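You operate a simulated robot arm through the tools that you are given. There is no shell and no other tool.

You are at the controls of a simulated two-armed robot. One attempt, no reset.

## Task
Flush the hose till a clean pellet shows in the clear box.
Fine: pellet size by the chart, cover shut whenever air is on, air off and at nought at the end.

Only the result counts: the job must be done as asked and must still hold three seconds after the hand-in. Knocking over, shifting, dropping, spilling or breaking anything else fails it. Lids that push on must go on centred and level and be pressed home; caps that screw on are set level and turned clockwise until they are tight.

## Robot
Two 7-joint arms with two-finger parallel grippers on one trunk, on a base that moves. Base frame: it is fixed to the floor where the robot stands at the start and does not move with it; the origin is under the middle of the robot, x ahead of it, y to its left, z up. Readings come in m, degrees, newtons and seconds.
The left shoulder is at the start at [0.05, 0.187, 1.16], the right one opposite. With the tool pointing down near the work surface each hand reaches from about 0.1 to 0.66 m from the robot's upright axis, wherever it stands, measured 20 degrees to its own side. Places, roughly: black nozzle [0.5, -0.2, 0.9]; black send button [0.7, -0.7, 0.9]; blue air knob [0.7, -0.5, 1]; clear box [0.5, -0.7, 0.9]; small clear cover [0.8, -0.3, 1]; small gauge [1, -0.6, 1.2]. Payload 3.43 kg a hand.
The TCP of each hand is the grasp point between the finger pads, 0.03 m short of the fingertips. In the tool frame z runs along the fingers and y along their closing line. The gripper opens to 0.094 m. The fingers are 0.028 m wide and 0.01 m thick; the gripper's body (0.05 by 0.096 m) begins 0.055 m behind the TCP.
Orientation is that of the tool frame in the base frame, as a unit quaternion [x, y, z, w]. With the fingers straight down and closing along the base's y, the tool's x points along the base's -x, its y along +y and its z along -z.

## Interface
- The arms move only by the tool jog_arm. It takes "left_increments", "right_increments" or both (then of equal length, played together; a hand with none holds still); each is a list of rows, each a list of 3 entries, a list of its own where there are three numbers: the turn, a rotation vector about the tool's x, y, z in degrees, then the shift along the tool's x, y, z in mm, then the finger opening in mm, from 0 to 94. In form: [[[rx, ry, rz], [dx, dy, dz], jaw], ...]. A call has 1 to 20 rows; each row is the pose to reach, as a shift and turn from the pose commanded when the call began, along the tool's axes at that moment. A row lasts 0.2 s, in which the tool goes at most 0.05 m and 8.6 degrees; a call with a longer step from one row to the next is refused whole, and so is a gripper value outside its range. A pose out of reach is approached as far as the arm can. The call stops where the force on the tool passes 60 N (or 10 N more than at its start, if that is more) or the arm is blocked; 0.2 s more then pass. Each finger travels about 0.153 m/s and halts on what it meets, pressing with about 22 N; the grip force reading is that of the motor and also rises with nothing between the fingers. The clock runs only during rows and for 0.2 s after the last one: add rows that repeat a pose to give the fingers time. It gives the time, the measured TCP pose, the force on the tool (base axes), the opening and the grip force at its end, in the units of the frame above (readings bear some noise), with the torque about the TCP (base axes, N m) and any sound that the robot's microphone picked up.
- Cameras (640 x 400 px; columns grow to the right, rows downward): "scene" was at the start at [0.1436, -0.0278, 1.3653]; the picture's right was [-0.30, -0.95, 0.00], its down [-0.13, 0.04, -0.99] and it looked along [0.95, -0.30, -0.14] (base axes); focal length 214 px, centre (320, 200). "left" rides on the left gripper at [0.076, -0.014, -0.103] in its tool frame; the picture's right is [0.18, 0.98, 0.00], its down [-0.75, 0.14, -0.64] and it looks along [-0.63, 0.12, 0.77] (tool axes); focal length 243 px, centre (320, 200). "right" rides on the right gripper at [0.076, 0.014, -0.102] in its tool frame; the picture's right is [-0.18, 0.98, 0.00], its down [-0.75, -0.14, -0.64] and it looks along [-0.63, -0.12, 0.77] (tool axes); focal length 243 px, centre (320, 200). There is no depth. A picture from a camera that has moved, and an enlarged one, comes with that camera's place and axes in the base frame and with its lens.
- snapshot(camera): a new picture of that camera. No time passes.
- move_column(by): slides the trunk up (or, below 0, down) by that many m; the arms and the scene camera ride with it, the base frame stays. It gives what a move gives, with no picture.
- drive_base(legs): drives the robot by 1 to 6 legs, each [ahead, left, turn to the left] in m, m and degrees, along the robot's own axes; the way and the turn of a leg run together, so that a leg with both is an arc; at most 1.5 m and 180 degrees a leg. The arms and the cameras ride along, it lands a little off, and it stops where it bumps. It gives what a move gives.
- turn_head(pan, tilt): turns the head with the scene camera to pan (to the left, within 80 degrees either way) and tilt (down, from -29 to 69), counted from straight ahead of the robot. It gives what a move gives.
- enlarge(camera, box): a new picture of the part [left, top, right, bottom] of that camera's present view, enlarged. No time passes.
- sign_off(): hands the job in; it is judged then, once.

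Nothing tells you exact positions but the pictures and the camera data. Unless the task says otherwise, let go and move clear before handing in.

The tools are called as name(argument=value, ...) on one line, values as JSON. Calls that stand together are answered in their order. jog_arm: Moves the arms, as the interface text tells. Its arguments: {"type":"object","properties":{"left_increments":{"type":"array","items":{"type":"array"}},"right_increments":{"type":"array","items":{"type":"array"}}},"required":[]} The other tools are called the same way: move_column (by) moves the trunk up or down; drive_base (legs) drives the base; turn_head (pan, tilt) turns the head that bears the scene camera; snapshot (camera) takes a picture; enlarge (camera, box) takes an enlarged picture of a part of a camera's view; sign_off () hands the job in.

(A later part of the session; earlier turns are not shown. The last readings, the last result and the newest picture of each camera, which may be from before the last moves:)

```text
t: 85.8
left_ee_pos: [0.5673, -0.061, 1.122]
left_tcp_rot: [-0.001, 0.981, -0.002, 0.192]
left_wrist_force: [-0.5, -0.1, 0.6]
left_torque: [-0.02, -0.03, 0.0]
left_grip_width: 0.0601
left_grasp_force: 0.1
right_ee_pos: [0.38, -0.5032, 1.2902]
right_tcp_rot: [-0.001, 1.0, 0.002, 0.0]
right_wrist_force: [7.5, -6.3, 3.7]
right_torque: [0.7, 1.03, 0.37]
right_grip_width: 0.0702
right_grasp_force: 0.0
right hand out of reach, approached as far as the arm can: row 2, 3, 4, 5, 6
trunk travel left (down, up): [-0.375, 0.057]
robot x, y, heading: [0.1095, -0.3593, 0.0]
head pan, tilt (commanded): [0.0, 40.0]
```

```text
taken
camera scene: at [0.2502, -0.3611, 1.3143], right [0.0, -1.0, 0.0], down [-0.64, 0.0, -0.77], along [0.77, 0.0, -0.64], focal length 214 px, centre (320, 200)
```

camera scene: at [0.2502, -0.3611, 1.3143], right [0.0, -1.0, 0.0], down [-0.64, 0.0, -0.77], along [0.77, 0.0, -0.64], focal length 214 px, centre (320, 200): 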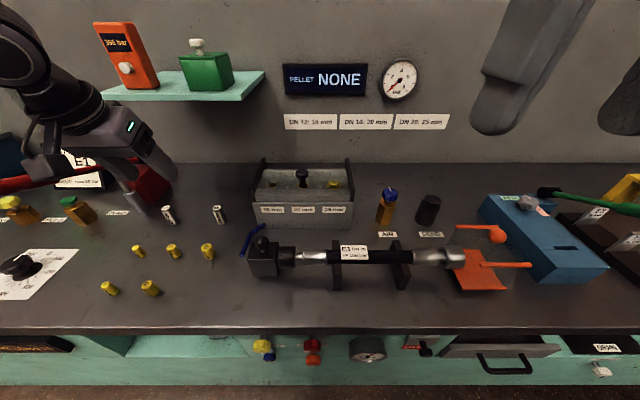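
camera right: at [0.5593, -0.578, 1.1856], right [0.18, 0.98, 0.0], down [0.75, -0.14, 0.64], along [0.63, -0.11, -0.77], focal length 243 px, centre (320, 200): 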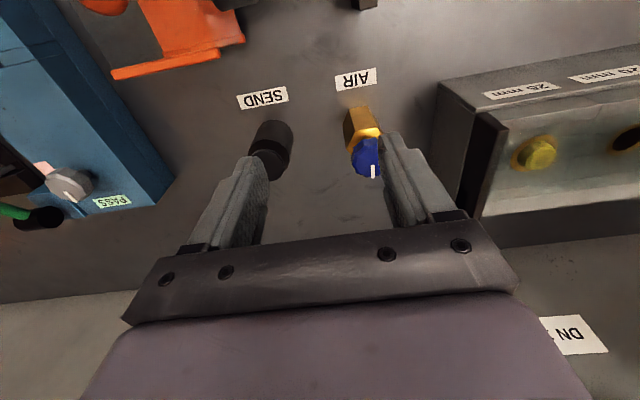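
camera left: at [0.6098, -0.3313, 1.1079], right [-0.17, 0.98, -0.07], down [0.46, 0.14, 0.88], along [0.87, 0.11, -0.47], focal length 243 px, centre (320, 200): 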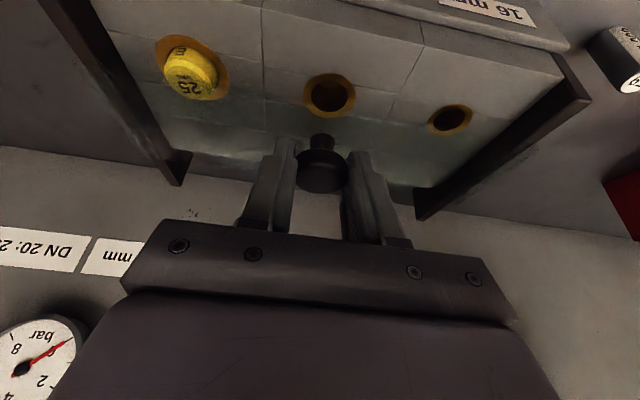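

The right arm cannot come further inward and feels a light touch, so I move it back outward. I also raise the left hand, then drive the base left to y about -0.22, where the air knob lies well on the right arm's own side.

jog_arm(right_increments=[[[0, 0, 0], [0, -40, 0], 70], [[0, 0, 0], [0, -80, 0], 70], [[0, 0, 0], [0, -120, 0], 70], [[0, 0, 0], [0, -160, 0], 70], [[0, 0, 0], [0, -200, 0], 70], [[0, 0, 0], [0, -200, 0], 70]], left_increments=[[[0, 0, 0], [18, 6, -36], 60], [[0, 0, 0], [36, 12, -72], 60], [[0, 0, 0], [54, 18, -107], 60], [[0, 0, 0], [72, 24, -142], 60], [[0, 0, 0], [90, 30, -177], 60], [[0, 0, 0], [90, 30, -177], 60]])

drive_base(legs=[[0, 0.14, 0]])

snapshot(camera="scene")

```text
t: 87.2
left_ee_pos: [0.4242, -0.0298, 1.2503]
left_tcp_rot: [-0.003, 0.982, -0.002, 0.19]
left_wrist_force: [-0.3, 0.3, 0.2]
left_torque: [0.02, 0.0, 0.01]
left_grip_width: 0.0602
left_grasp_force: 0.0
right_ee_pos: [0.3806, -0.702, 1.2891]
right_tcp_rot: [-0.002, 1.0, 0.0, 0.0]
right_wrist_force: [-0.2, -0.2, 0.3]
right_torque: [-0.01, 0.01, -0.02]
right_grip_width: 0.0699
right_grasp_force: 0.1
trunk travel left (down, up): [-0.375, 0.057]
robot x, y, heading: [0.1096, -0.3616, -0.2]
head pan, tilt (commanded): [0.0, 40.0]
```

```text
t: 89.1
left_ee_pos: [0.4222, 0.1135, 1.2508]
left_tcp_rot: [-0.003, 0.981, -0.001, 0.192]
left_wrist_force: [-0.2, 0.0, 0.1]
left_torque: [-0.01, 0.01, 0.0]
left_grip_width: 0.0599
left_grasp_force: 0.1
right_ee_pos: [0.3816, -0.5585, 1.2881]
right_tcp_rot: [-0.002, 1.0, 0.001, -0.001]
right_wrist_force: [-0.4, -0.4, 0.9]
right_torque: [0.0, 0.0, 0.04]
right_grip_width: 0.0703
right_grasp_force: 0.0
trunk travel left (down, up): [-0.375, 0.057]
robot x, y, heading: [0.1091, -0.2219, 0.2]
head pan, tilt (commanded): [0.0, 40.0]
```

```text
taken
camera scene: at [0.2504, -0.218, 1.3144], right [0.0, -1.0, 0.0], down [-0.64, 0.0, -0.77], along [0.77, 0.0, -0.64], focal length 214 px, centre (320, 200)
```

scene: 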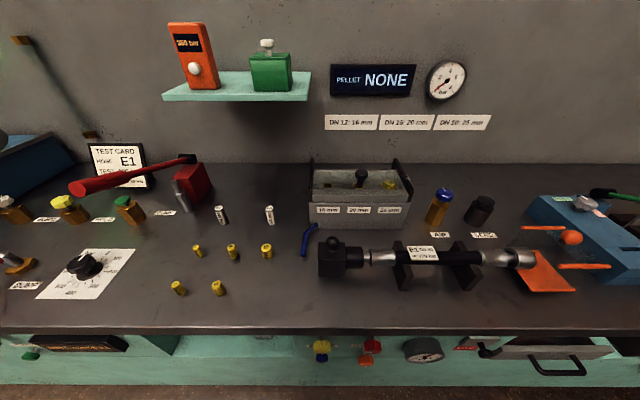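

Now I move the right hand to above the air knob from this base position.

jog_arm(right_increments=[[[0, 0, 0], [-34, 2, 23], 70], [[0, 0, 0], [-68, 4, 46], 70], [[0, 0, 0], [-102, 6, 69], 70], [[0, 0, 0], [-136, 8, 92], 70], [[0, 0, 0], [-170, 10, 115], 70], [[0, 0, 0], [-204, 11, 138], 70], [[0, 0, 0], [-238, 12, 161], 70], [[0, 0, 0], [-272, 14, 184], 70], [[0, 0, 0], [-306, 15, 208], 70], [[0, 0, 0], [-306, 15, 208], 70]])

snapshot(camera="right")

snapshot(camera="scene")

```text
t: 91.3
left_ee_pos: [0.4221, 0.1139, 1.2514]
left_tcp_rot: [-0.003, 0.981, -0.001, 0.192]
left_wrist_force: [-0.8, 0.6, -0.5]
left_torque: [0.02, -0.01, -0.01]
left_grip_width: 0.06
left_grasp_force: 0.1
right_ee_pos: [0.6812, -0.5456, 1.078]
right_tcp_rot: [-0.002, 1.0, 0.001, 0.002]
right_wrist_force: [-0.3, -0.2, 0.4]
right_torque: [0.01, -0.02, 0.02]
right_grip_width: 0.07
right_grasp_force: 0.1
right hand out of reach, approached as far as the arm can: row 9, 10
trunk travel left (down, up): [-0.375, 0.057]
robot x, y, heading: [0.1134, -0.219, 0.2]
head pan, tilt (commanded): [0.0, 40.0]
```

```text
taken
camera right: at [0.6053, -0.5314, 1.1805], right [0.18, 0.98, 0.0], down [0.75, -0.14, 0.64], along [0.63, -0.11, -0.77], focal length 243 px, centre (320, 200)
```

right: 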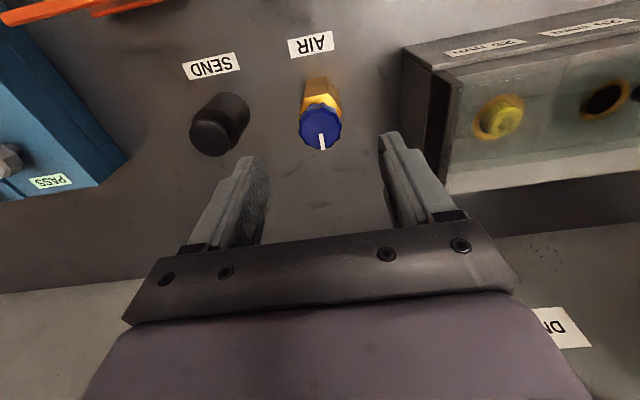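

```text
taken
camera scene: at [0.2501, -0.2181, 1.3144], right [0.0, -1.0, 0.0], down [-0.64, 0.0, -0.77], along [0.77, 0.0, -0.64], focal length 214 px, centre (320, 200)
```

scene: 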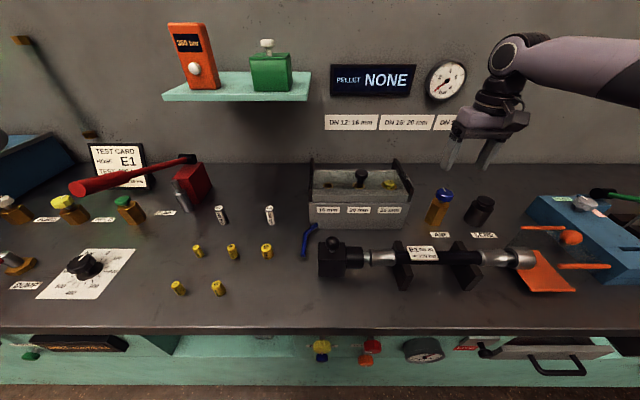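

The knob top is at about (0.697, -0.546, 0.971) and the hand is 1.5 cm short in x at this height. Going lower brings the wrist level with the shoulder, so I try reaching further while descending partway.

jog_arm(right_increments=[[[0, 0, 0], [-4, 0, 20], 70], [[0, 0, 0], [-8, 0, 40], 70], [[0, 0, 0], [-12, 0, 60], 70], [[0, 0, 0], [-16, 0, 78], 70], [[0, 0, 0], [-16, 0, 78], 70]])

snapshot(camera="right")

enlarge(camera="scene", box=[390, 150, 550, 250])

```text
t: 92.5
left_ee_pos: [0.4234, 0.113, 1.2503]
left_tcp_rot: [-0.003, 0.982, -0.001, 0.191]
left_wrist_force: [-0.2, -0.3, -0.3]
left_torque: [0.0, 0.0, 0.0]
left_grip_width: 0.0601
left_grasp_force: 0.0
right_ee_pos: [0.6773, -0.5511, 1.0058]
right_tcp_rot: [-0.002, 1.0, 0.002, 0.001]
right_wrist_force: [0.1, -0.9, -0.6]
right_torque: [0.03, 0.05, -0.02]
right_grip_width: 0.0702
right_grasp_force: 0.0
right hand out of reach, approached as far as the arm can: row 1, 2, 3, 4, 5
trunk travel left (down, up): [-0.375, 0.057]
robot x, y, heading: [0.1092, -0.2195, 0.3]
head pan, tilt (commanded): [0.0, 40.0]
```

```text
taken
camera right: at [0.6011, -0.5367, 1.108], right [0.18, 0.98, 0.0], down [0.75, -0.14, 0.64], along [0.63, -0.11, -0.77], focal length 243 px, centre (320, 200)
```

right: 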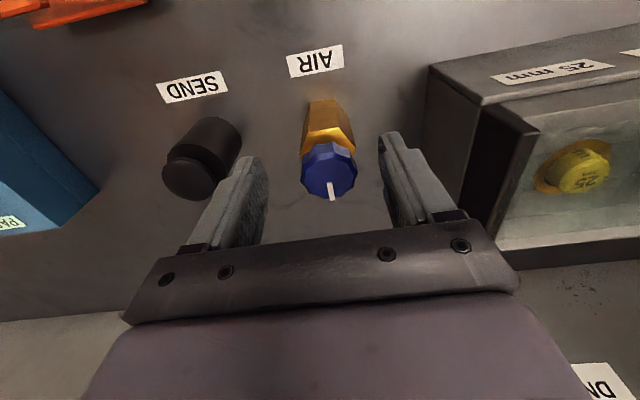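

```text
4.00 times, centred on (470, 200) of scene
camera zoom: at [0.2503, -0.2183, 1.3144], right [0.0, -1.0, 0.0], down [-0.64, 0.0, -0.77], along [0.77, 0.0, -0.64], focal length 858 px, centre (-280, 200)
```

zoom: 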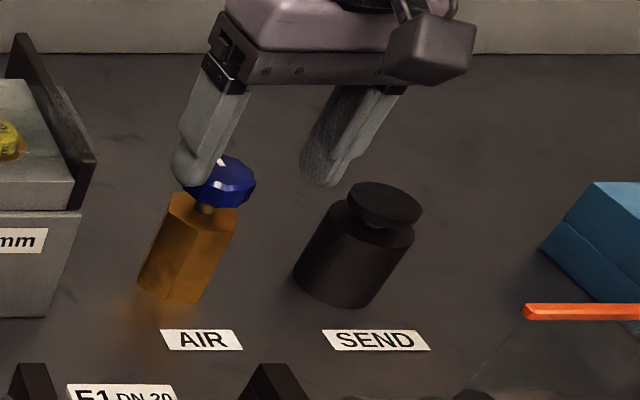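

The hand stops 14 mm short of the knob centre. I try a yaw of the hand (a round knob does not mind) to see if it frees more reach.

jog_arm(right_increments=[[[0, 0, 8], [0, 0, -15], 70], [[0, 0, 16], [0, 0, -15], 70], [[0, 0, 24], [0, 0, -15], 70], [[0, 0, 30], [-8, 3, -15], 70], [[0, 0, 30], [-15, 3, -15], 70], [[0, 0, 30], [-15, 3, -15], 70]])

```text
t: 93.9
left_ee_pos: [0.4242, 0.1133, 1.2503]
left_tcp_rot: [-0.003, 0.981, -0.001, 0.192]
left_wrist_force: [0.1, -0.9, -0.1]
left_torque: [0.01, 0.0, 0.03]
left_grip_width: 0.06
left_grasp_force: 0.1
right_ee_pos: [0.6812, -0.5517, 1.0227]
right_tcp_rot: [0.258, 0.966, 0.002, 0.0]
right_wrist_force: [1.0, -0.6, 0.3]
right_torque: [0.04, -0.03, 0.05]
right_grip_width: 0.0701
right_grasp_force: 0.1
right hand out of reach, approached as far as the arm can: row 4, 5, 6
trunk travel left (down, up): [-0.375, 0.057]
robot x, y, heading: [0.1104, -0.2199, 0.2]
head pan, tilt (commanded): [0.0, 40.0]
```

Yaw makes no difference; the right elbow seems fixed far out, so the hand sweeps a circle about a point to the right. From a base further left, both the air knob and the send button fall inside that circle, so I raise the right hand clear and drive left.

jog_arm(right_increments=[[[0, 0, 0], [0, 0, -40], 70], [[0, 0, -7.5], [10, -6, -75], 70], [[0, 0, -15], [26, -15, -105], 70], [[0, 0, -22.5], [40, -23, -130], 70], [[0, 0, -30], [52, -30, -150], 70], [[0, 0, -30], [52, -30, -150], 70]])

drive_base(legs=[[0, 0.09, 0]])

snapshot(camera="scene")

snapshot(camera="right")

```text
t: 95.3
left_ee_pos: [0.4228, 0.1127, 1.2512]
left_tcp_rot: [-0.003, 0.981, -0.001, 0.192]
left_wrist_force: [0.2, 0.5, -0.2]
left_torque: [0.01, -0.01, 0.03]
left_grip_width: 0.0599
left_grasp_force: 0.0
right_ee_pos: [0.6196, -0.5499, 1.1733]
right_tcp_rot: [-0.003, 1.0, 0.0, 0.0]
right_wrist_force: [0.7, 0.2, -0.2]
right_torque: [0.01, 0.01, 0.04]
right_grip_width: 0.0699
right_grasp_force: 0.0
trunk travel left (down, up): [-0.375, 0.057]
robot x, y, heading: [0.1123, -0.2198, -0.2]
head pan, tilt (commanded): [0.0, 40.0]
```

```text
t: 96.8
left_ee_pos: [0.4219, 0.2043, 1.2513]
left_tcp_rot: [-0.003, 0.981, -0.001, 0.192]
left_wrist_force: [-0.6, -0.6, 0.5]
left_torque: [0.02, -0.01, 0.0]
left_grip_width: 0.0601
left_grasp_force: 0.0
right_ee_pos: [0.6207, -0.459, 1.1726]
right_tcp_rot: [-0.004, 1.0, 0.001, 0.0]
right_wrist_force: [-0.2, 0.1, -0.5]
right_torque: [-0.03, -0.03, 0.0]
right_grip_width: 0.0701
right_grasp_force: 0.0
trunk travel left (down, up): [-0.375, 0.057]
robot x, y, heading: [0.1094, -0.1322, 0.4]
head pan, tilt (commanded): [0.0, 40.0]
```

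```text
taken
camera scene: at [0.2499, -0.1275, 1.3144], right [0.01, -1.0, 0.0], down [-0.64, 0.0, -0.77], along [0.77, 0.0, -0.64], focal length 214 px, centre (320, 200)
```

scene: 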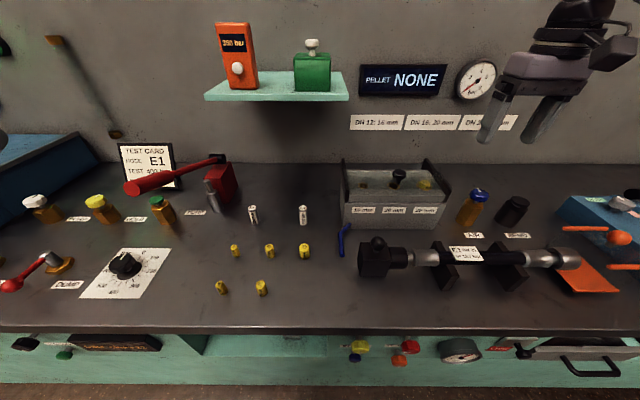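

```text
taken
camera right: at [0.5442, -0.4452, 1.2757], right [0.18, 0.98, 0.0], down [0.75, -0.14, 0.64], along [0.63, -0.11, -0.77], focal length 243 px, centre (320, 200)
```

right: 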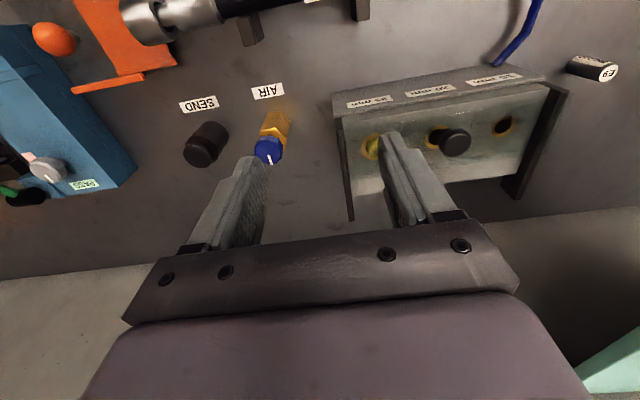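

Now I move the right hand to above the air knob again.

jog_arm(right_increments=[[[0, 0, 0], [-5, -35, 10], 70], [[0, 0, 0], [-25, -60, 40], 70], [[0, 0, 0], [-48, -80, 75], 70], [[0, 0, 0], [-65, -89, 105], 70], [[0, 0, 0], [-71, -89, 123], 70], [[0, 0, 0], [-71, -89, 123], 70]])

snapshot(camera="right")

enlarge(camera="scene", box=[430, 150, 590, 250])

```text
t: 98.2
left_ee_pos: [0.4214, 0.2032, 1.2501]
left_tcp_rot: [-0.004, 0.982, -0.001, 0.191]
left_wrist_force: [-0.1, -0.6, -0.1]
left_torque: [0.02, 0.0, -0.02]
left_grip_width: 0.0603
left_grasp_force: 0.1
right_ee_pos: [0.692, -0.5468, 1.0518]
right_tcp_rot: [-0.004, 1.0, 0.001, 0.0]
right_wrist_force: [0.6, -0.6, -0.8]
right_torque: [-0.02, 0.02, -0.01]
right_grip_width: 0.0699
right_grasp_force: 0.1
trunk travel left (down, up): [-0.375, 0.057]
robot x, y, heading: [0.1119, -0.1287, 0.4]
head pan, tilt (commanded): [0.0, 40.0]
```

```text
taken
camera right: at [0.6148, -0.5347, 1.1538], right [0.18, 0.98, 0.0], down [0.75, -0.14, 0.64], along [0.63, -0.11, -0.77], focal length 243 px, centre (320, 200)
```

right: 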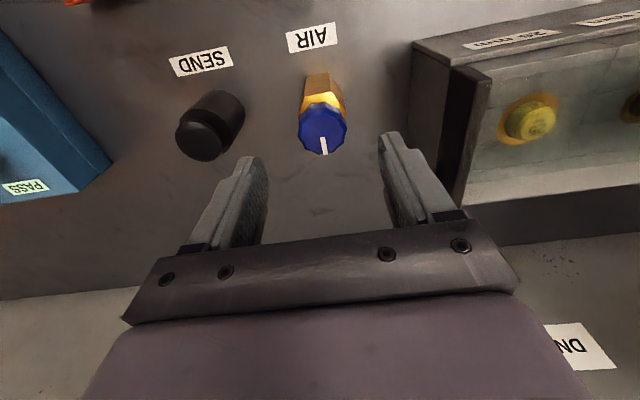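

```text
4.00 times, centred on (510, 200) of scene
camera zoom: at [0.2499, -0.128, 1.3144], right [0.01, -1.0, 0.0], down [-0.64, 0.0, -0.77], along [0.77, 0.0, -0.64], focal length 858 px, centre (-440, 200)
```

zoom: 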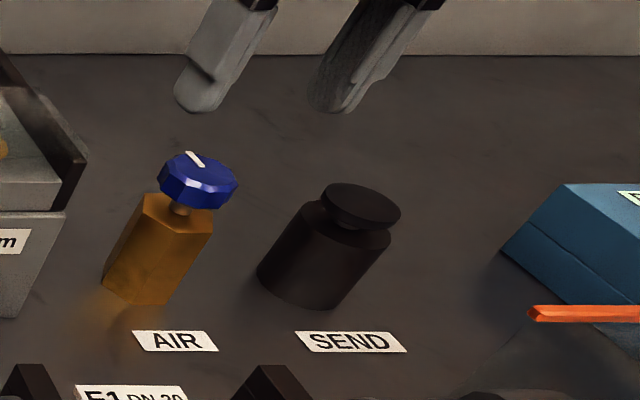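

The hand is now right above the knob, within 4 mm. I go down around it with the jaws open and then close.

jog_arm(right_increments=[[[0, 0, 0], [-3, 0, 25], 70], [[0, 0, 0], [-3, 0, 50], 66], [[0, 0, 0], [-3, 0, 72], 60], [[0, 0, 0], [-3, 0, 72], 60]])

snapshot(camera="right")

enlarge(camera="scene", box=[430, 150, 590, 250])

```text
t: 99.2
left_ee_pos: [0.4215, 0.204, 1.2495]
left_tcp_rot: [-0.004, 0.981, 0.0, 0.192]
left_wrist_force: [-0.5, -0.4, 0.3]
left_torque: [-0.02, 0.01, 0.03]
left_grip_width: 0.0598
left_grasp_force: 0.0
right_ee_pos: [0.6809, -0.5472, 0.9806]
right_tcp_rot: [-0.004, 1.0, 0.001, 0.001]
right_wrist_force: [0.1, -0.6, -0.2]
right_torque: [0.01, -0.03, 0.0]
right_grip_width: 0.0602
right_grasp_force: 0.0
right hand out of reach, approached as far as the arm can: row 1, 2, 3, 4
trunk travel left (down, up): [-0.375, 0.057]
robot x, y, heading: [0.1138, -0.1323, 0.3]
head pan, tilt (commanded): [0.0, 40.0]
```

```text
taken
camera right: at [0.6044, -0.5337, 1.0829], right [0.18, 0.98, 0.0], down [0.75, -0.14, 0.64], along [0.63, -0.11, -0.77], focal length 243 px, centre (320, 200)
```

right: 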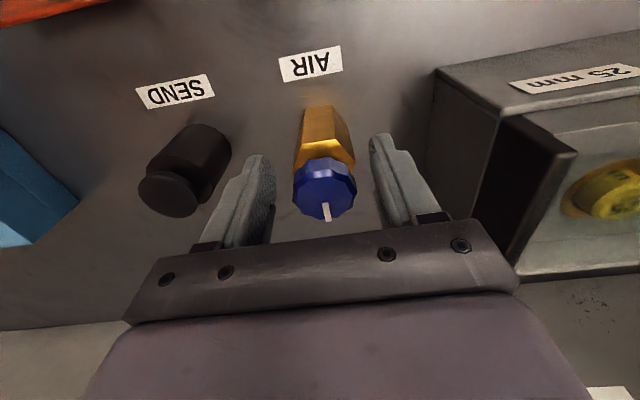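

```text
4.00 times, centred on (510, 200) of scene
camera zoom: at [0.2499, -0.1278, 1.3144], right [0.01, -1.0, 0.0], down [-0.64, 0.0, -0.77], along [0.77, 0.0, -0.64], focal length 858 px, centre (-440, 200)
```

zoom: 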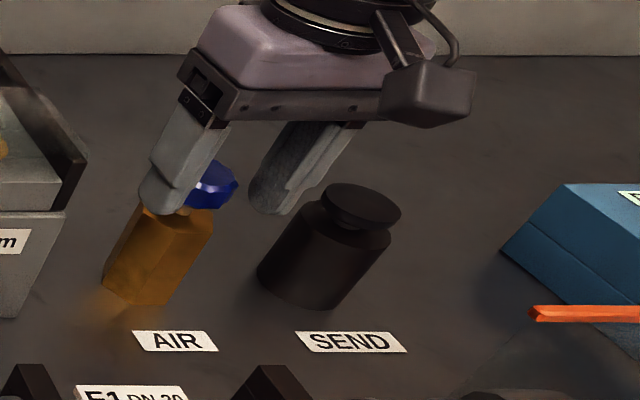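

At this lower height the reach is shorter again. I zoom in to judge the knob centre relative to the hand.

enlarge(camera="right", box=[260, 90, 400, 230])

```text
2.86 times, centred on (330, 160) of right
camera zoom: at [0.6044, -0.5337, 1.0829], right [0.18, 0.98, 0.0], down [0.75, -0.14, 0.64], along [0.63, -0.11, -0.77], focal length 693 px, centre (291, 314)
```

zoom: 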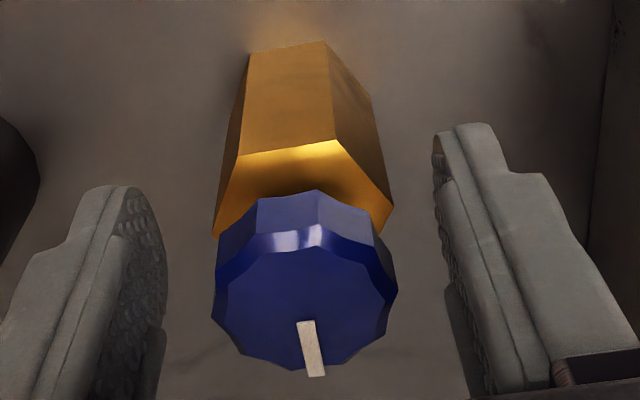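

The knob centre is at (0.697, -0.548), 39 mm across. Since the reach is better when the shoulder is lower, I raise the hand to where it reaches, then lower the trunk by 7 cm instead of the arm.

jog_arm(right_increments=[[[0, 0, 0], [0, 0, -30], 64], [[0, 0, 0], [-6, 0, -60], 64], [[0, 0, 0], [-12, -1, -75], 64], [[0, 0, 0], [-16, -1, -75], 64], [[0, 0, 0], [-16, -1, -75], 64]])

snapshot(camera="right")

```text
t: 100.3
left_ee_pos: [0.4217, 0.2046, 1.2508]
left_tcp_rot: [-0.004, 0.981, -0.001, 0.192]
left_wrist_force: [0.5, 0.2, 0.5]
left_torque: [0.0, -0.01, 0.02]
left_grip_width: 0.0602
left_grasp_force: 0.1
right_ee_pos: [0.6905, -0.548, 1.0554]
right_tcp_rot: [-0.004, 1.0, 0.0, 0.001]
right_wrist_force: [0.5, 0.4, 0.4]
right_torque: [0.01, -0.02, 0.04]
right_grip_width: 0.064
right_grasp_force: 0.0
right hand out of reach, approached as far as the arm can: row 4, 5
trunk travel left (down, up): [-0.375, 0.057]
robot x, y, heading: [0.1095, -0.1288, 0.3]
head pan, tilt (commanded): [0.0, 40.0]
```

```text
taken
camera right: at [0.6149, -0.5345, 1.1583], right [0.18, 0.98, 0.0], down [0.75, -0.14, 0.64], along [0.63, -0.11, -0.77], focal length 243 px, centre (320, 200)
```

right: 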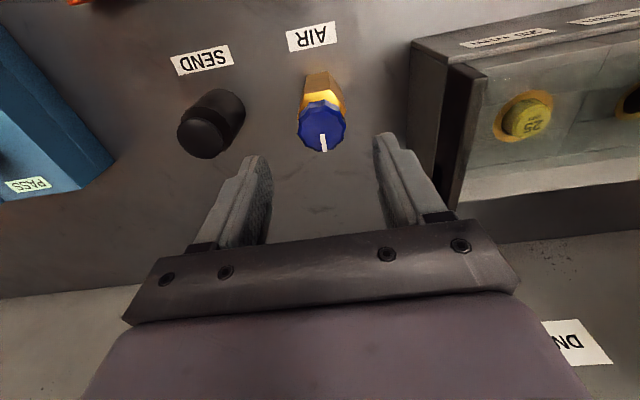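

I test whether a greater height gives the missing 6 mm, which the trunk could then make up.

jog_arm(right_increments=[[[0, 0, 0], [-3, 0, -25], 64], [[0, 0, 0], [-6, 0, -50], 64], [[0, 0, 0], [-8, 0, -50], 64], [[0, 0, 0], [-8, 0, -50], 64]])

```text
t: 101.3
left_ee_pos: [0.4214, 0.2035, 1.2509]
left_tcp_rot: [-0.003, 0.981, -0.001, 0.192]
left_wrist_force: [0.4, 0.0, -0.2]
left_torque: [0.04, -0.02, 0.02]
left_grip_width: 0.0602
left_grasp_force: 0.1
right_ee_pos: [0.6883, -0.5449, 1.1048]
right_tcp_rot: [-0.003, 1.0, 0.001, 0.001]
right_wrist_force: [0.4, 0.2, 0.4]
right_torque: [-0.02, -0.02, -0.02]
right_grip_width: 0.0641
right_grasp_force: 0.0
right hand out of reach, approached as far as the arm can: row 1, 2, 3, 4
trunk travel left (down, up): [-0.375, 0.057]
robot x, y, heading: [0.1063, -0.1303, 0.5]
head pan, tilt (commanded): [0.0, 40.0]
```

The peak reach is about 5 mm short, so I drive the base 6 mm forward, which still leaves a small gap to the bench.

drive_base(legs=[[0.007, 0, 0]])

jog_arm(right_increments=[[[0, 0, 0], [-2, -1, 20], 64], [[0, 0, 0], [-4, -2, 40], 64], [[0, 0, 0], [-6, -3, 50], 64], [[0, 0, 0], [-6, -3, 50], 64]])

enlarge(camera="right", box=[220, 60, 420, 200])

```text
t: 102.1
left_ee_pos: [0.4285, 0.204, 1.2522]
left_tcp_rot: [-0.004, 0.982, -0.002, 0.19]
left_wrist_force: [1.1, -0.2, 0.4]
left_torque: [-0.02, 0.01, 0.01]
left_grip_width: 0.0598
left_grasp_force: 0.1
right_ee_pos: [0.695, -0.545, 1.1057]
right_tcp_rot: [-0.003, 1.0, 0.002, 0.001]
right_wrist_force: [0.0, 0.6, 1.0]
right_torque: [0.02, -0.01, -0.04]
right_grip_width: 0.0641
right_grasp_force: 0.0
trunk travel left (down, up): [-0.375, 0.057]
robot x, y, heading: [0.1165, -0.128, 0.1]
head pan, tilt (commanded): [0.0, 40.0]
```

```text
t: 103.1
left_ee_pos: [0.4281, 0.2034, 1.2502]
left_tcp_rot: [-0.004, 0.982, -0.001, 0.191]
left_wrist_force: [0.7, 0.1, -0.3]
left_torque: [0.0, 0.02, 0.01]
left_grip_width: 0.0599
left_grasp_force: 0.1
right_ee_pos: [0.6982, -0.5461, 1.0539]
right_tcp_rot: [-0.004, 1.0, 0.002, 0.0]
right_wrist_force: [-0.1, 0.6, 1.5]
right_torque: [0.02, 0.02, 0.02]
right_grip_width: 0.0644
right_grasp_force: 0.1
trunk travel left (down, up): [-0.375, 0.057]
robot x, y, heading: [0.1156, -0.1292, 0.5]
head pan, tilt (commanded): [0.0, 40.0]
```

```text
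2.86 times, centred on (320, 130) of right
camera zoom: at [0.622, -0.533, 1.1573], right [0.18, 0.98, 0.0], down [0.75, -0.14, 0.64], along [0.63, -0.11, -0.77], focal length 693 px, centre (320, 400)
```

zoom: 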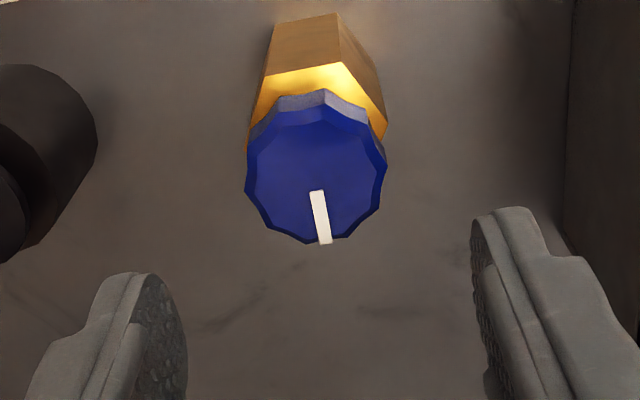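

The hand is centred over the knob within 2 mm. I now lower the trunk by 4 cm first and check.

move_column(by=-0.04)

snapshot(camera="right")

snapshot(camera="scene")

```text
t: 103.9
left_ee_pos: [0.4292, 0.2032, 1.2103]
left_tcp_rot: [-0.003, 0.981, -0.001, 0.192]
left_wrist_force: [-0.7, -0.4, 0.1]
left_torque: [0.02, 0.0, -0.01]
left_grip_width: 0.0599
left_grasp_force: 0.0
right_ee_pos: [0.6991, -0.5461, 1.0146]
right_tcp_rot: [-0.004, 1.0, 0.001, 0.002]
right_wrist_force: [1.1, -0.8, 0.3]
right_torque: [0.03, -0.03, -0.03]
right_grip_width: 0.064
right_grasp_force: 0.1
trunk travel left (down, up): [-0.335, 0.097]
robot x, y, heading: [0.1159, -0.1268, 0.4]
head pan, tilt (commanded): [0.0, 40.0]
```

```text
taken
camera right: at [0.6219, -0.533, 1.1175], right [0.18, 0.98, 0.0], down [0.75, -0.14, 0.64], along [0.63, -0.11, -0.77], focal length 243 px, centre (320, 200)
```

right: 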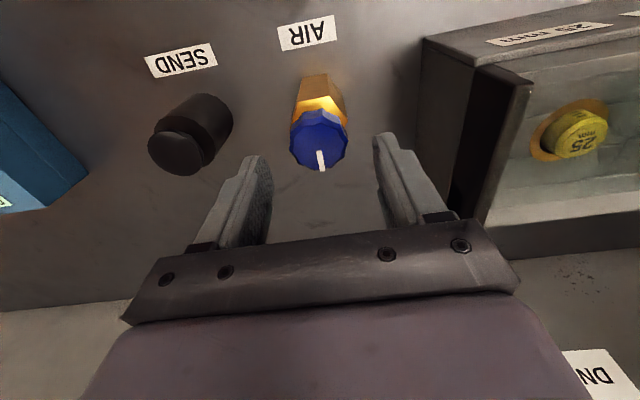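

```text
taken
camera scene: at [0.2567, -0.1279, 1.2744], right [0.01, -1.0, 0.0], down [-0.64, 0.0, -0.77], along [0.77, 0.0, -0.64], focal length 214 px, centre (320, 200)
```

scene: 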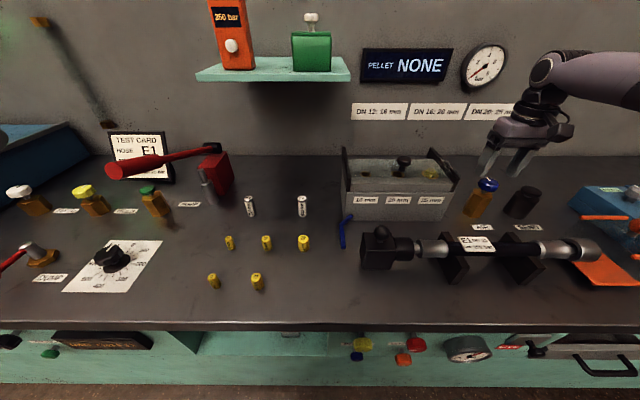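

The trunk moved freely. I lower it 3.4 cm more so that the fingers straddle the knob.

move_column(by=-0.034)

enlarge(camera="right", box=[220, 100, 420, 240])

enlarge(camera="scene", box=[430, 20, 590, 240])

```text
t: 104.7
left_ee_pos: [0.429, 0.2043, 1.176]
left_tcp_rot: [-0.004, 0.982, -0.001, 0.191]
left_wrist_force: [-0.4, 0.3, 0.0]
left_torque: [-0.01, 0.0, 0.01]
left_grip_width: 0.0599
left_grasp_force: 0.1
right_ee_pos: [0.699, -0.546, 0.9807]
right_tcp_rot: [-0.003, 1.0, 0.001, 0.002]
right_wrist_force: [0.1, -0.3, -0.5]
right_torque: [0.03, -0.02, -0.01]
right_grip_width: 0.064
right_grasp_force: 0.1
trunk travel left (down, up): [-0.301, 0.131]
robot x, y, heading: [0.117, -0.1286, 0.2]
head pan, tilt (commanded): [0.0, 40.0]
```

```text
2.86 times, centred on (320, 170) of right
camera zoom: at [0.6219, -0.5331, 1.0835], right [0.18, 0.98, 0.0], down [0.75, -0.14, 0.64], along [0.63, -0.11, -0.77], focal length 693 px, centre (320, 286)
```

zoom: 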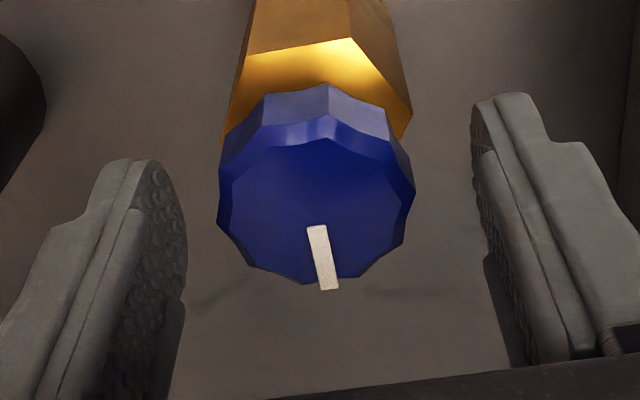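

```text
1.82 times, centred on (510, 130) of scene
camera zoom: at [0.2567, -0.1279, 1.2404], right [0.01, -1.0, 0.0], down [-0.64, 0.0, -0.77], along [0.77, 0.0, -0.64], focal length 390 px, centre (-26, 327)
```

zoom: 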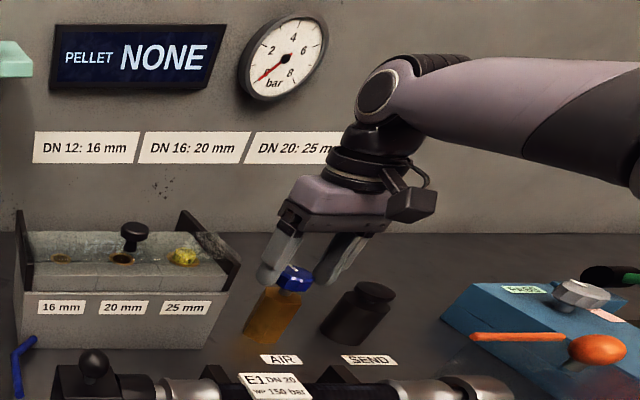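

The knob sits centred between the fingers. I make the last 2 mm correction and close on it.

jog_arm(right_increments=[[[0, 0, 0], [2, -1, 0], 60], [[0, 0, 0], [2, -1, 0], 50], [[0, 0, 0], [2, -1, 0], 42], [[0, 0, 0], [2, -1, 0], 36], [[0, 0, 0], [2, -1, 0], 32], [[0, 0, 0], [2, -1, 0], 32]])

enlarge(camera="right", box=[220, 100, 420, 240])

```text
t: 106.1
left_ee_pos: [0.4287, 0.2038, 1.176]
left_tcp_rot: [-0.004, 0.982, -0.001, 0.191]
left_wrist_force: [0.0, -0.3, 0.8]
left_torque: [0.03, 0.0, -0.01]
left_grip_width: 0.0601
left_grasp_force: 0.0
right_ee_pos: [0.6961, -0.5479, 0.9808]
right_tcp_rot: [-0.004, 1.0, 0.001, 0.001]
right_wrist_force: [-0.1, -2.9, -0.3]
right_torque: [-0.72, -0.17, -0.02]
right_grip_width: 0.0415
right_grasp_force: 44.9
trunk travel left (down, up): [-0.301, 0.131]
robot x, y, heading: [0.1165, -0.1307, 0.5]
head pan, tilt (commanded): [0.0, 40.0]
```

```text
2.86 times, centred on (320, 170) of right
camera zoom: at [0.6197, -0.5343, 1.0834], right [0.18, 0.98, 0.0], down [0.75, -0.14, 0.64], along [0.63, -0.11, -0.77], focal length 693 px, centre (320, 286)
```

zoom: 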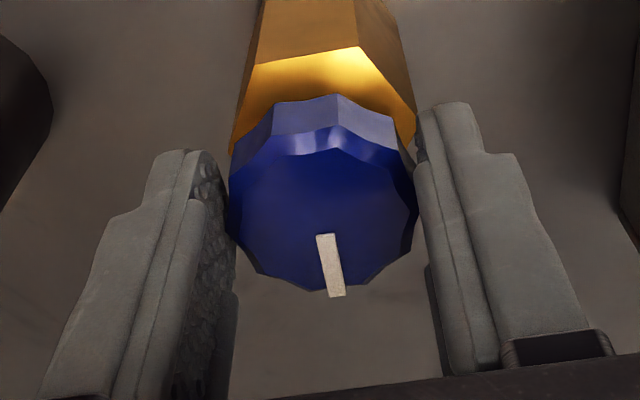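

The knob is gripped. I turn it a little counter-clockwise (from above) first and watch torque and gauge.

jog_arm(right_increments=[[[0, 0, -4], [0, 0, 0], 32], [[0, 0, -8], [0, 0, 0], 32], [[0, 0, -12], [0, 0, 0], 32], [[0, 0, -12], [0, 0, 0], 32]])

enlarge(camera="right", box=[220, 100, 420, 240])

enlarge(camera="scene", box=[430, 20, 530, 110])

```text
t: 107.1
left_ee_pos: [0.4279, 0.2035, 1.177]
left_tcp_rot: [-0.004, 0.981, -0.001, 0.192]
left_wrist_force: [1.9, 0.0, -0.7]
left_torque: [-0.03, 0.01, -0.02]
left_grip_width: 0.0602
left_grasp_force: 0.0
right_ee_pos: [0.6957, -0.5484, 0.9815]
right_tcp_rot: [-0.108, 0.994, 0.001, 0.002]
right_wrist_force: [-1.3, -12.1, 3.5]
right_torque: [-0.29, 0.08, -0.13]
right_grip_width: 0.0406
right_grasp_force: 44.8
trunk travel left (down, up): [-0.301, 0.131]
robot x, y, heading: [0.1157, -0.1324, 0.4]
head pan, tilt (commanded): [0.0, 40.0]
```

```text
2.86 times, centred on (320, 170) of right
camera zoom: at [0.6179, -0.5515, 1.0831], right [-0.03, 1.0, 0.0], down [0.76, 0.02, 0.64], along [0.64, 0.02, -0.76], focal length 693 px, centre (320, 286)
```

zoom: 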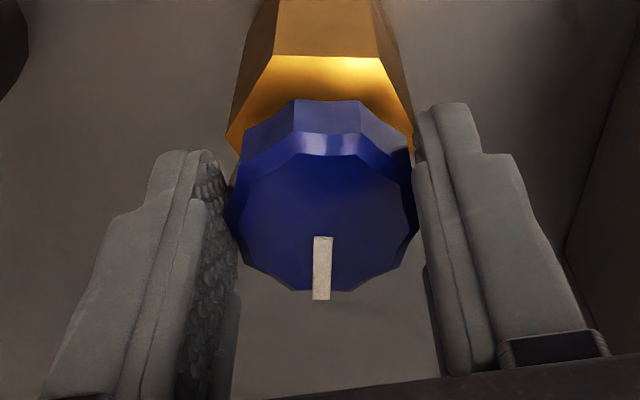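

```text
4.44 times, centred on (480, 65) of scene
camera zoom: at [0.2566, -0.1289, 1.2405], right [0.01, -1.0, 0.0], down [-0.64, 0.0, -0.77], along [0.77, 0.01, -0.64], focal length 953 px, centre (-391, 800)
```

zoom: 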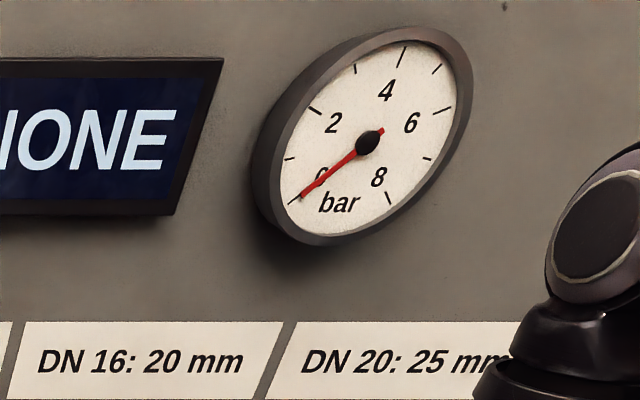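

The pointer did not follow, so counter-clockwise is against the stop. I turn the other way, clockwise, and watch the pointer and the gauge.

jog_arm(right_increments=[[[0, 0, 6], [0, 0, 0], 32], [[0, 0, 12], [0, 0, 0], 32], [[0, 0, 18], [0, 0, 0], 32], [[0, 0, 24], [0, 0, 0], 32], [[0, 0, 30], [0, 0, 0], 32], [[0, 0, 30], [0, 0, 0], 32]])

enlarge(camera="right", box=[220, 100, 420, 240])

enlarge(camera="scene", box=[430, 20, 530, 110])

```text
t: 108.5
left_ee_pos: [0.4286, 0.2033, 1.1764]
left_tcp_rot: [-0.004, 0.981, -0.001, 0.192]
left_wrist_force: [0.0, 0.9, 0.2]
left_torque: [0.0, 0.01, 0.01]
left_grip_width: 0.06
left_grasp_force: 0.1
right_ee_pos: [0.6957, -0.5472, 0.9805]
right_tcp_rot: [0.152, 0.988, 0.003, -0.001]
right_wrist_force: [-7.9, 0.9, -7.6]
right_torque: [-0.27, -0.06, -0.02]
right_grip_width: 0.0405
right_grasp_force: 45.0
trunk travel left (down, up): [-0.301, 0.131]
robot x, y, heading: [0.1188, -0.1304, 0.5]
head pan, tilt (commanded): [0.0, 40.0]
```

```text
2.86 times, centred on (320, 170) of right
camera zoom: at [0.6278, -0.5106, 1.0836], right [0.47, 0.88, 0.0], down [0.68, -0.36, 0.64], along [0.57, -0.3, -0.77], focal length 693 px, centre (320, 286)
```

zoom: 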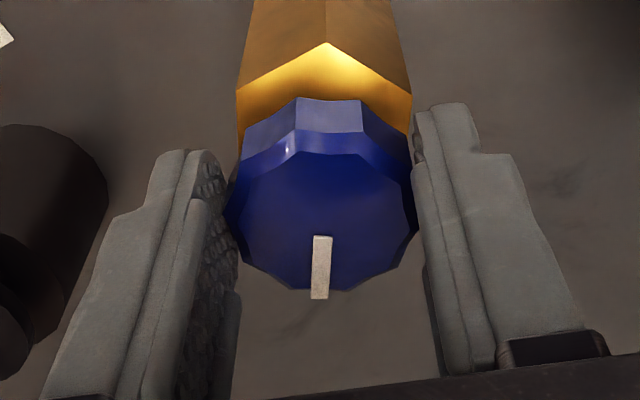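

```text
4.44 times, centred on (480, 65) of scene
camera zoom: at [0.2567, -0.1281, 1.2403], right [0.01, -1.0, 0.0], down [-0.64, 0.0, -0.77], along [0.77, 0.01, -0.64], focal length 953 px, centre (-391, 800)
```

zoom: 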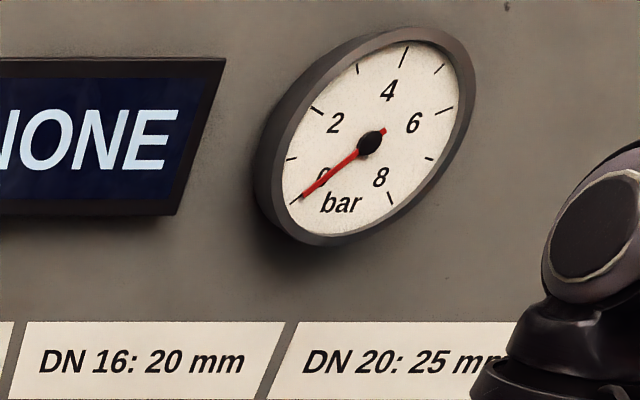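

The knob now turns with the hand: it has gone about 30 degrees clockwise, and the gauge is still at 0. I keep turning clockwise and watch the gauge.

jog_arm(right_increments=[[[0, 0, 7], [0, 0, 0], 32], [[0, 0, 14], [0, 0, 0], 32], [[0, 0, 21], [0, 0, 0], 32], [[0, 0, 28], [0, 0, 0], 32], [[0, 0, 30], [0, 0, 0], 32]])

enlarge(camera="right", box=[220, 100, 420, 240])

enlarge(camera="scene", box=[430, 20, 530, 110])

```text
t: 109.7
left_ee_pos: [0.4284, 0.2044, 1.1761]
left_tcp_rot: [-0.004, 0.982, -0.002, 0.191]
left_wrist_force: [1.6, -0.3, -0.1]
left_torque: [0.04, -0.02, -0.03]
left_grip_width: 0.0598
left_grasp_force: 0.1
right_ee_pos: [0.6969, -0.5463, 0.9806]
right_tcp_rot: [0.402, 0.916, 0.003, 0.001]
right_wrist_force: [-1.0, 11.6, -6.0]
right_torque: [0.54, 0.67, 0.03]
right_grip_width: 0.0402
right_grasp_force: 45.4
trunk travel left (down, up): [-0.301, 0.131]
robot x, y, heading: [0.1148, -0.1312, 0.3]
head pan, tilt (commanded): [0.0, 40.0]
```

```text
2.86 times, centred on (320, 170) of right
camera zoom: at [0.6561, -0.4797, 1.0836], right [0.85, 0.53, 0.0], down [0.4, -0.65, 0.64], along [0.34, -0.54, -0.77], focal length 693 px, centre (320, 286)
```

zoom: 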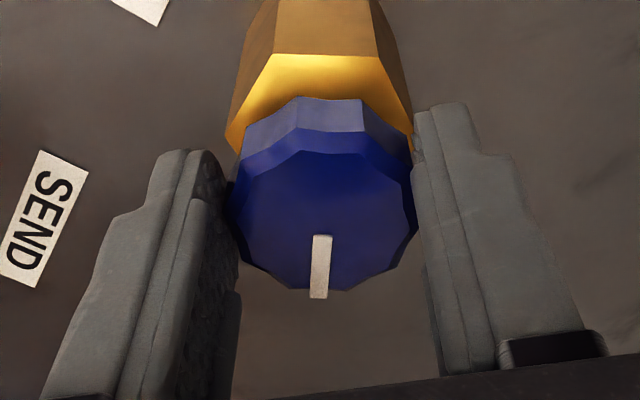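

```text
4.44 times, centred on (480, 65) of scene
camera zoom: at [0.2575, -0.1271, 1.2402], right [0.01, -1.0, 0.0], down [-0.64, 0.0, -0.77], along [0.77, 0.0, -0.64], focal length 953 px, centre (-391, 800)
```

zoom: 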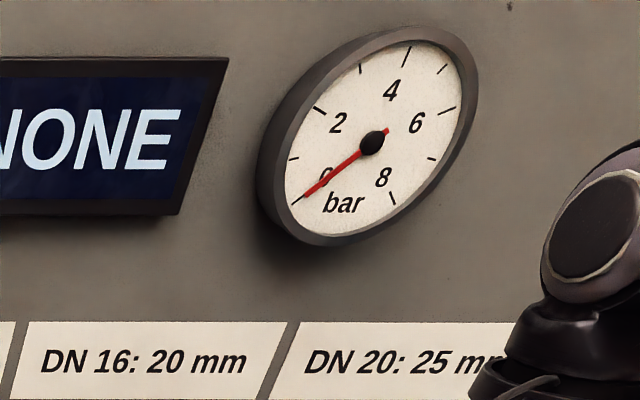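

Pointer has turned to about 58 degrees clockwise with the gauge still at 0. I go on by another 30 degrees.

jog_arm(right_increments=[[[0, 0, 7], [0, 0, 0], 32], [[0, 0, 14], [0, 0, 0], 32], [[0, 0, 21], [0, 0, 0], 32], [[0, 0, 28], [0, 0, 0], 32], [[0, 0, 35], [0, 0, 0], 32], [[0, 0, 35], [0, 0, 0], 32]])

enlarge(camera="right", box=[220, 100, 420, 240])

enlarge(camera="scene", box=[430, 20, 530, 110])

```text
t: 111.1
left_ee_pos: [0.4321, 0.2045, 1.1759]
left_tcp_rot: [-0.004, 0.982, -0.002, 0.189]
left_wrist_force: [-0.1, -0.5, -0.7]
left_torque: [0.02, 0.02, -0.03]
left_grip_width: 0.0599
left_grasp_force: 0.0
right_ee_pos: [0.7005, -0.5473, 0.9818]
right_tcp_rot: [0.66, 0.751, 0.003, 0.002]
right_wrist_force: [21.0, 11.9, -4.5]
right_torque: [0.27, 0.05, 0.86]
right_grip_width: 0.0411
right_grasp_force: 44.4
trunk travel left (down, up): [-0.301, 0.131]
robot x, y, heading: [0.1207, -0.1289, 0.4]
head pan, tilt (commanded): [0.0, 40.0]
```

```text
2.86 times, centred on (320, 170) of right
camera zoom: at [0.7034, -0.4694, 1.0838], right [1.0, -0.06, 0.01], down [-0.05, -0.77, 0.64], along [-0.03, -0.64, -0.77], focal length 693 px, centre (320, 286)
```

zoom: 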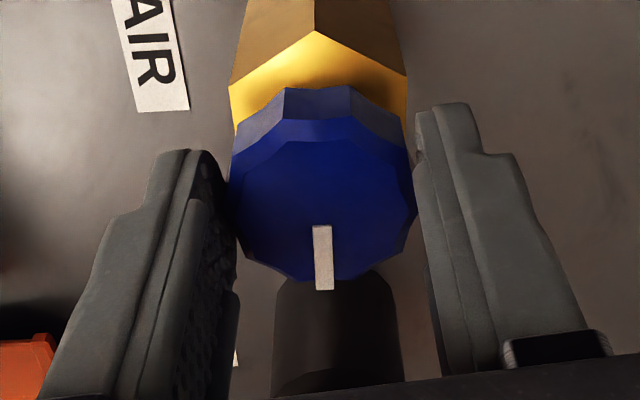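

```text
4.44 times, centred on (480, 65) of scene
camera zoom: at [0.2598, -0.1269, 1.24], right [0.01, -1.0, 0.0], down [-0.65, -0.01, -0.76], along [0.76, 0.0, -0.65], focal length 953 px, centre (-391, 800)
```

zoom: 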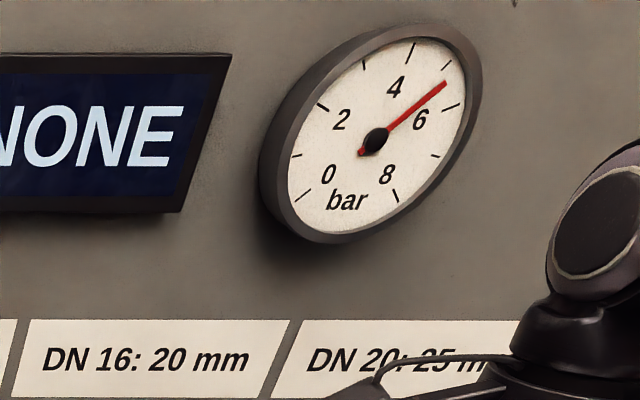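

The air is on: the gauge reads about 5.7 bar and the knob has met its stop at about 90 degrees clockwise, with the cover shut. I open the fingers and lift clear of the knob.

jog_arm(right_increments=[[[0, 0, -3], [0, 0, 0], 36], [[0, 0, -3], [0, 0, 0], 50], [[0, 0, -3], [0, 0, 0], 62], [[0, 0, -3], [0, 0, 0], 64]])

jog_arm(right_increments=[[[0, 0, 0], [0, 0, -30], 64], [[0, 0, 0], [0, 0, -60], 64], [[0, 0, -8], [0, 0, -70], 40], [[0, 0, -16], [0, 0, -70], 20], [[0, 0, -24], [0, 0, -70], 0], [[0, 0, -30], [0, 0, -70], 0]])

snapshot(camera="scene")

snapshot(camera="right")

```text
t: 112.1
left_ee_pos: [0.4284, 0.2044, 1.1757]
left_tcp_rot: [-0.004, 0.981, -0.001, 0.192]
left_wrist_force: [-0.1, 0.1, 0.3]
left_torque: [0.0, 0.01, 0.0]
left_grip_width: 0.0601
left_grasp_force: 0.0
right_ee_pos: [0.6949, -0.549, 0.9813]
right_tcp_rot: [0.64, 0.769, 0.001, 0.0]
right_wrist_force: [0.3, -1.4, 0.5]
right_torque: [-0.01, 0.01, -0.02]
right_grip_width: 0.064
right_grasp_force: 0.1
trunk travel left (down, up): [-0.301, 0.131]
robot x, y, heading: [0.1159, -0.1307, 0.3]
head pan, tilt (commanded): [0.0, 40.0]
```

```text
t: 113.5
left_ee_pos: [0.4283, 0.2037, 1.1755]
left_tcp_rot: [-0.004, 0.981, -0.001, 0.192]
left_wrist_force: [0.4, -0.2, 0.2]
left_torque: [0.0, -0.02, 0.0]
left_grip_width: 0.0598
left_grasp_force: 0.1
right_ee_pos: [0.6929, -0.5482, 1.0516]
right_tcp_rot: [0.418, 0.908, 0.002, 0.002]
right_wrist_force: [-0.6, -1.2, 0.5]
right_torque: [-0.01, 0.0, 0.02]
right_grip_width: 0.0
right_grasp_force: 22.0
right hand out of reach, approached as far as the arm can: row 3, 4, 5, 6
trunk travel left (down, up): [-0.301, 0.131]
robot x, y, heading: [0.1177, -0.1304, 0.6]
head pan, tilt (commanded): [0.0, 40.0]
```

```text
taken
camera scene: at [0.2569, -0.1279, 1.2404], right [0.01, -1.0, 0.0], down [-0.64, 0.0, -0.77], along [0.77, 0.0, -0.64], focal length 214 px, centre (320, 200)
```

scene: 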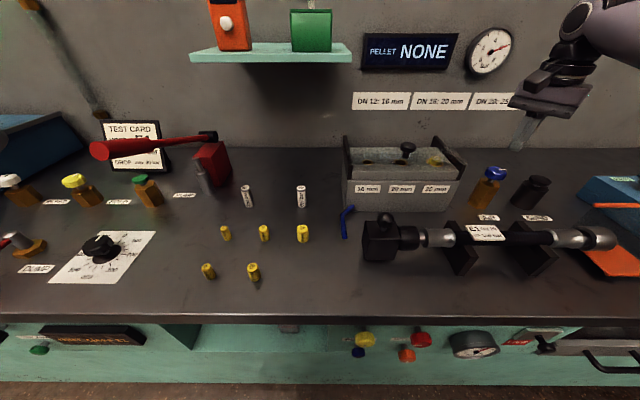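

```text
taken
camera right: at [0.6529, -0.481, 1.1539], right [0.87, 0.5, 0.01], down [0.38, -0.67, 0.64], along [0.32, -0.55, -0.77], focal length 243 px, centre (320, 200)
```

right: 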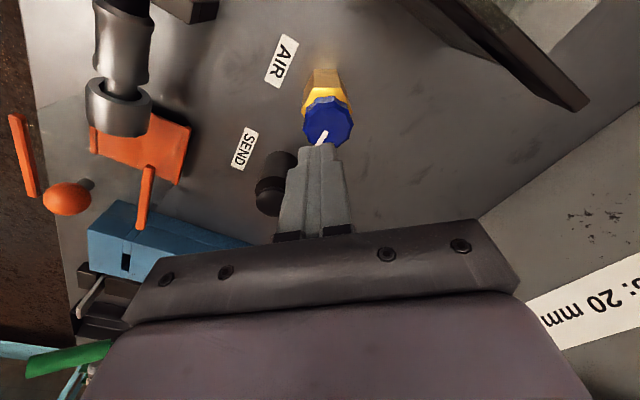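

The knob stays turned on. I move the closed fingers over to above the send button at about (0.697, -0.666).

jog_arm(right_increments=[[[0, 0, -6], [-23, -18, 0], 0], [[0, 0, -12], [-46, -37, 0], 0], [[0, 0, -18], [-69, -55, 10], 0], [[0, 0, -24], [-92, -74, 20], 0], [[0, 0, -24], [-92, -74, 30], 0]])

snapshot(camera="right")

enlarge(camera="scene", box=[440, 120, 600, 230])

```text
t: 114.7
left_ee_pos: [0.4291, 0.2044, 1.1768]
left_tcp_rot: [-0.003, 0.981, -0.001, 0.192]
left_wrist_force: [-0.6, -0.1, 0.1]
left_torque: [0.02, -0.03, -0.01]
left_grip_width: 0.0601
left_grasp_force: 0.0
right_ee_pos: [0.6717, -0.6497, 1.0194]
right_tcp_rot: [0.222, 0.975, 0.001, 0.003]
right_wrist_force: [0.1, 0.1, -0.7]
right_torque: [-0.01, 0.01, 0.03]
right_grip_width: 0.0002
right_grasp_force: 22.0
right hand out of reach, approached as far as the arm can: row 1, 2, 3, 4, 5
trunk travel left (down, up): [-0.301, 0.131]
robot x, y, heading: [0.1177, -0.1298, 0.3]
head pan, tilt (commanded): [0.0, 40.0]
```

```text
taken
camera right: at [0.6082, -0.604, 1.1215], right [0.59, 0.81, 0.0], down [0.62, -0.45, 0.65], along [0.52, -0.38, -0.76], focal length 243 px, centre (320, 200)
```

right: 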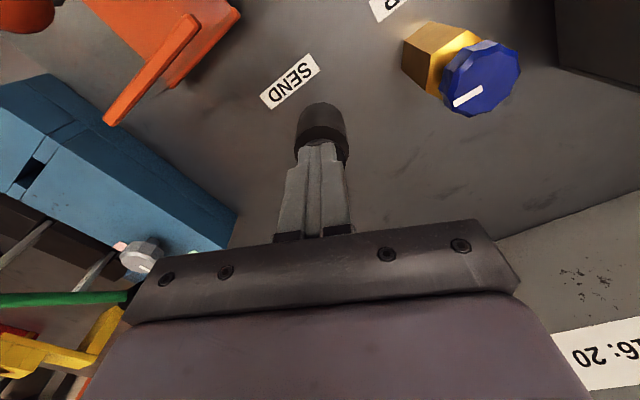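

```text
3.64 times, centred on (520, 175) of scene
camera zoom: at [0.2568, -0.1275, 1.2404], right [0.01, -1.0, 0.0], down [-0.64, 0.0, -0.77], along [0.77, 0.0, -0.64], focal length 780 px, centre (-407, 291)
```

zoom: 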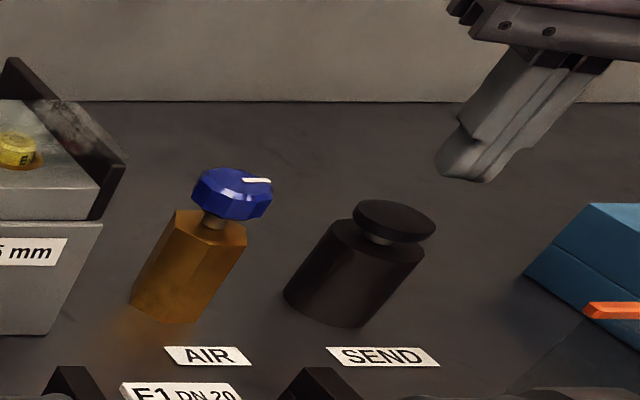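

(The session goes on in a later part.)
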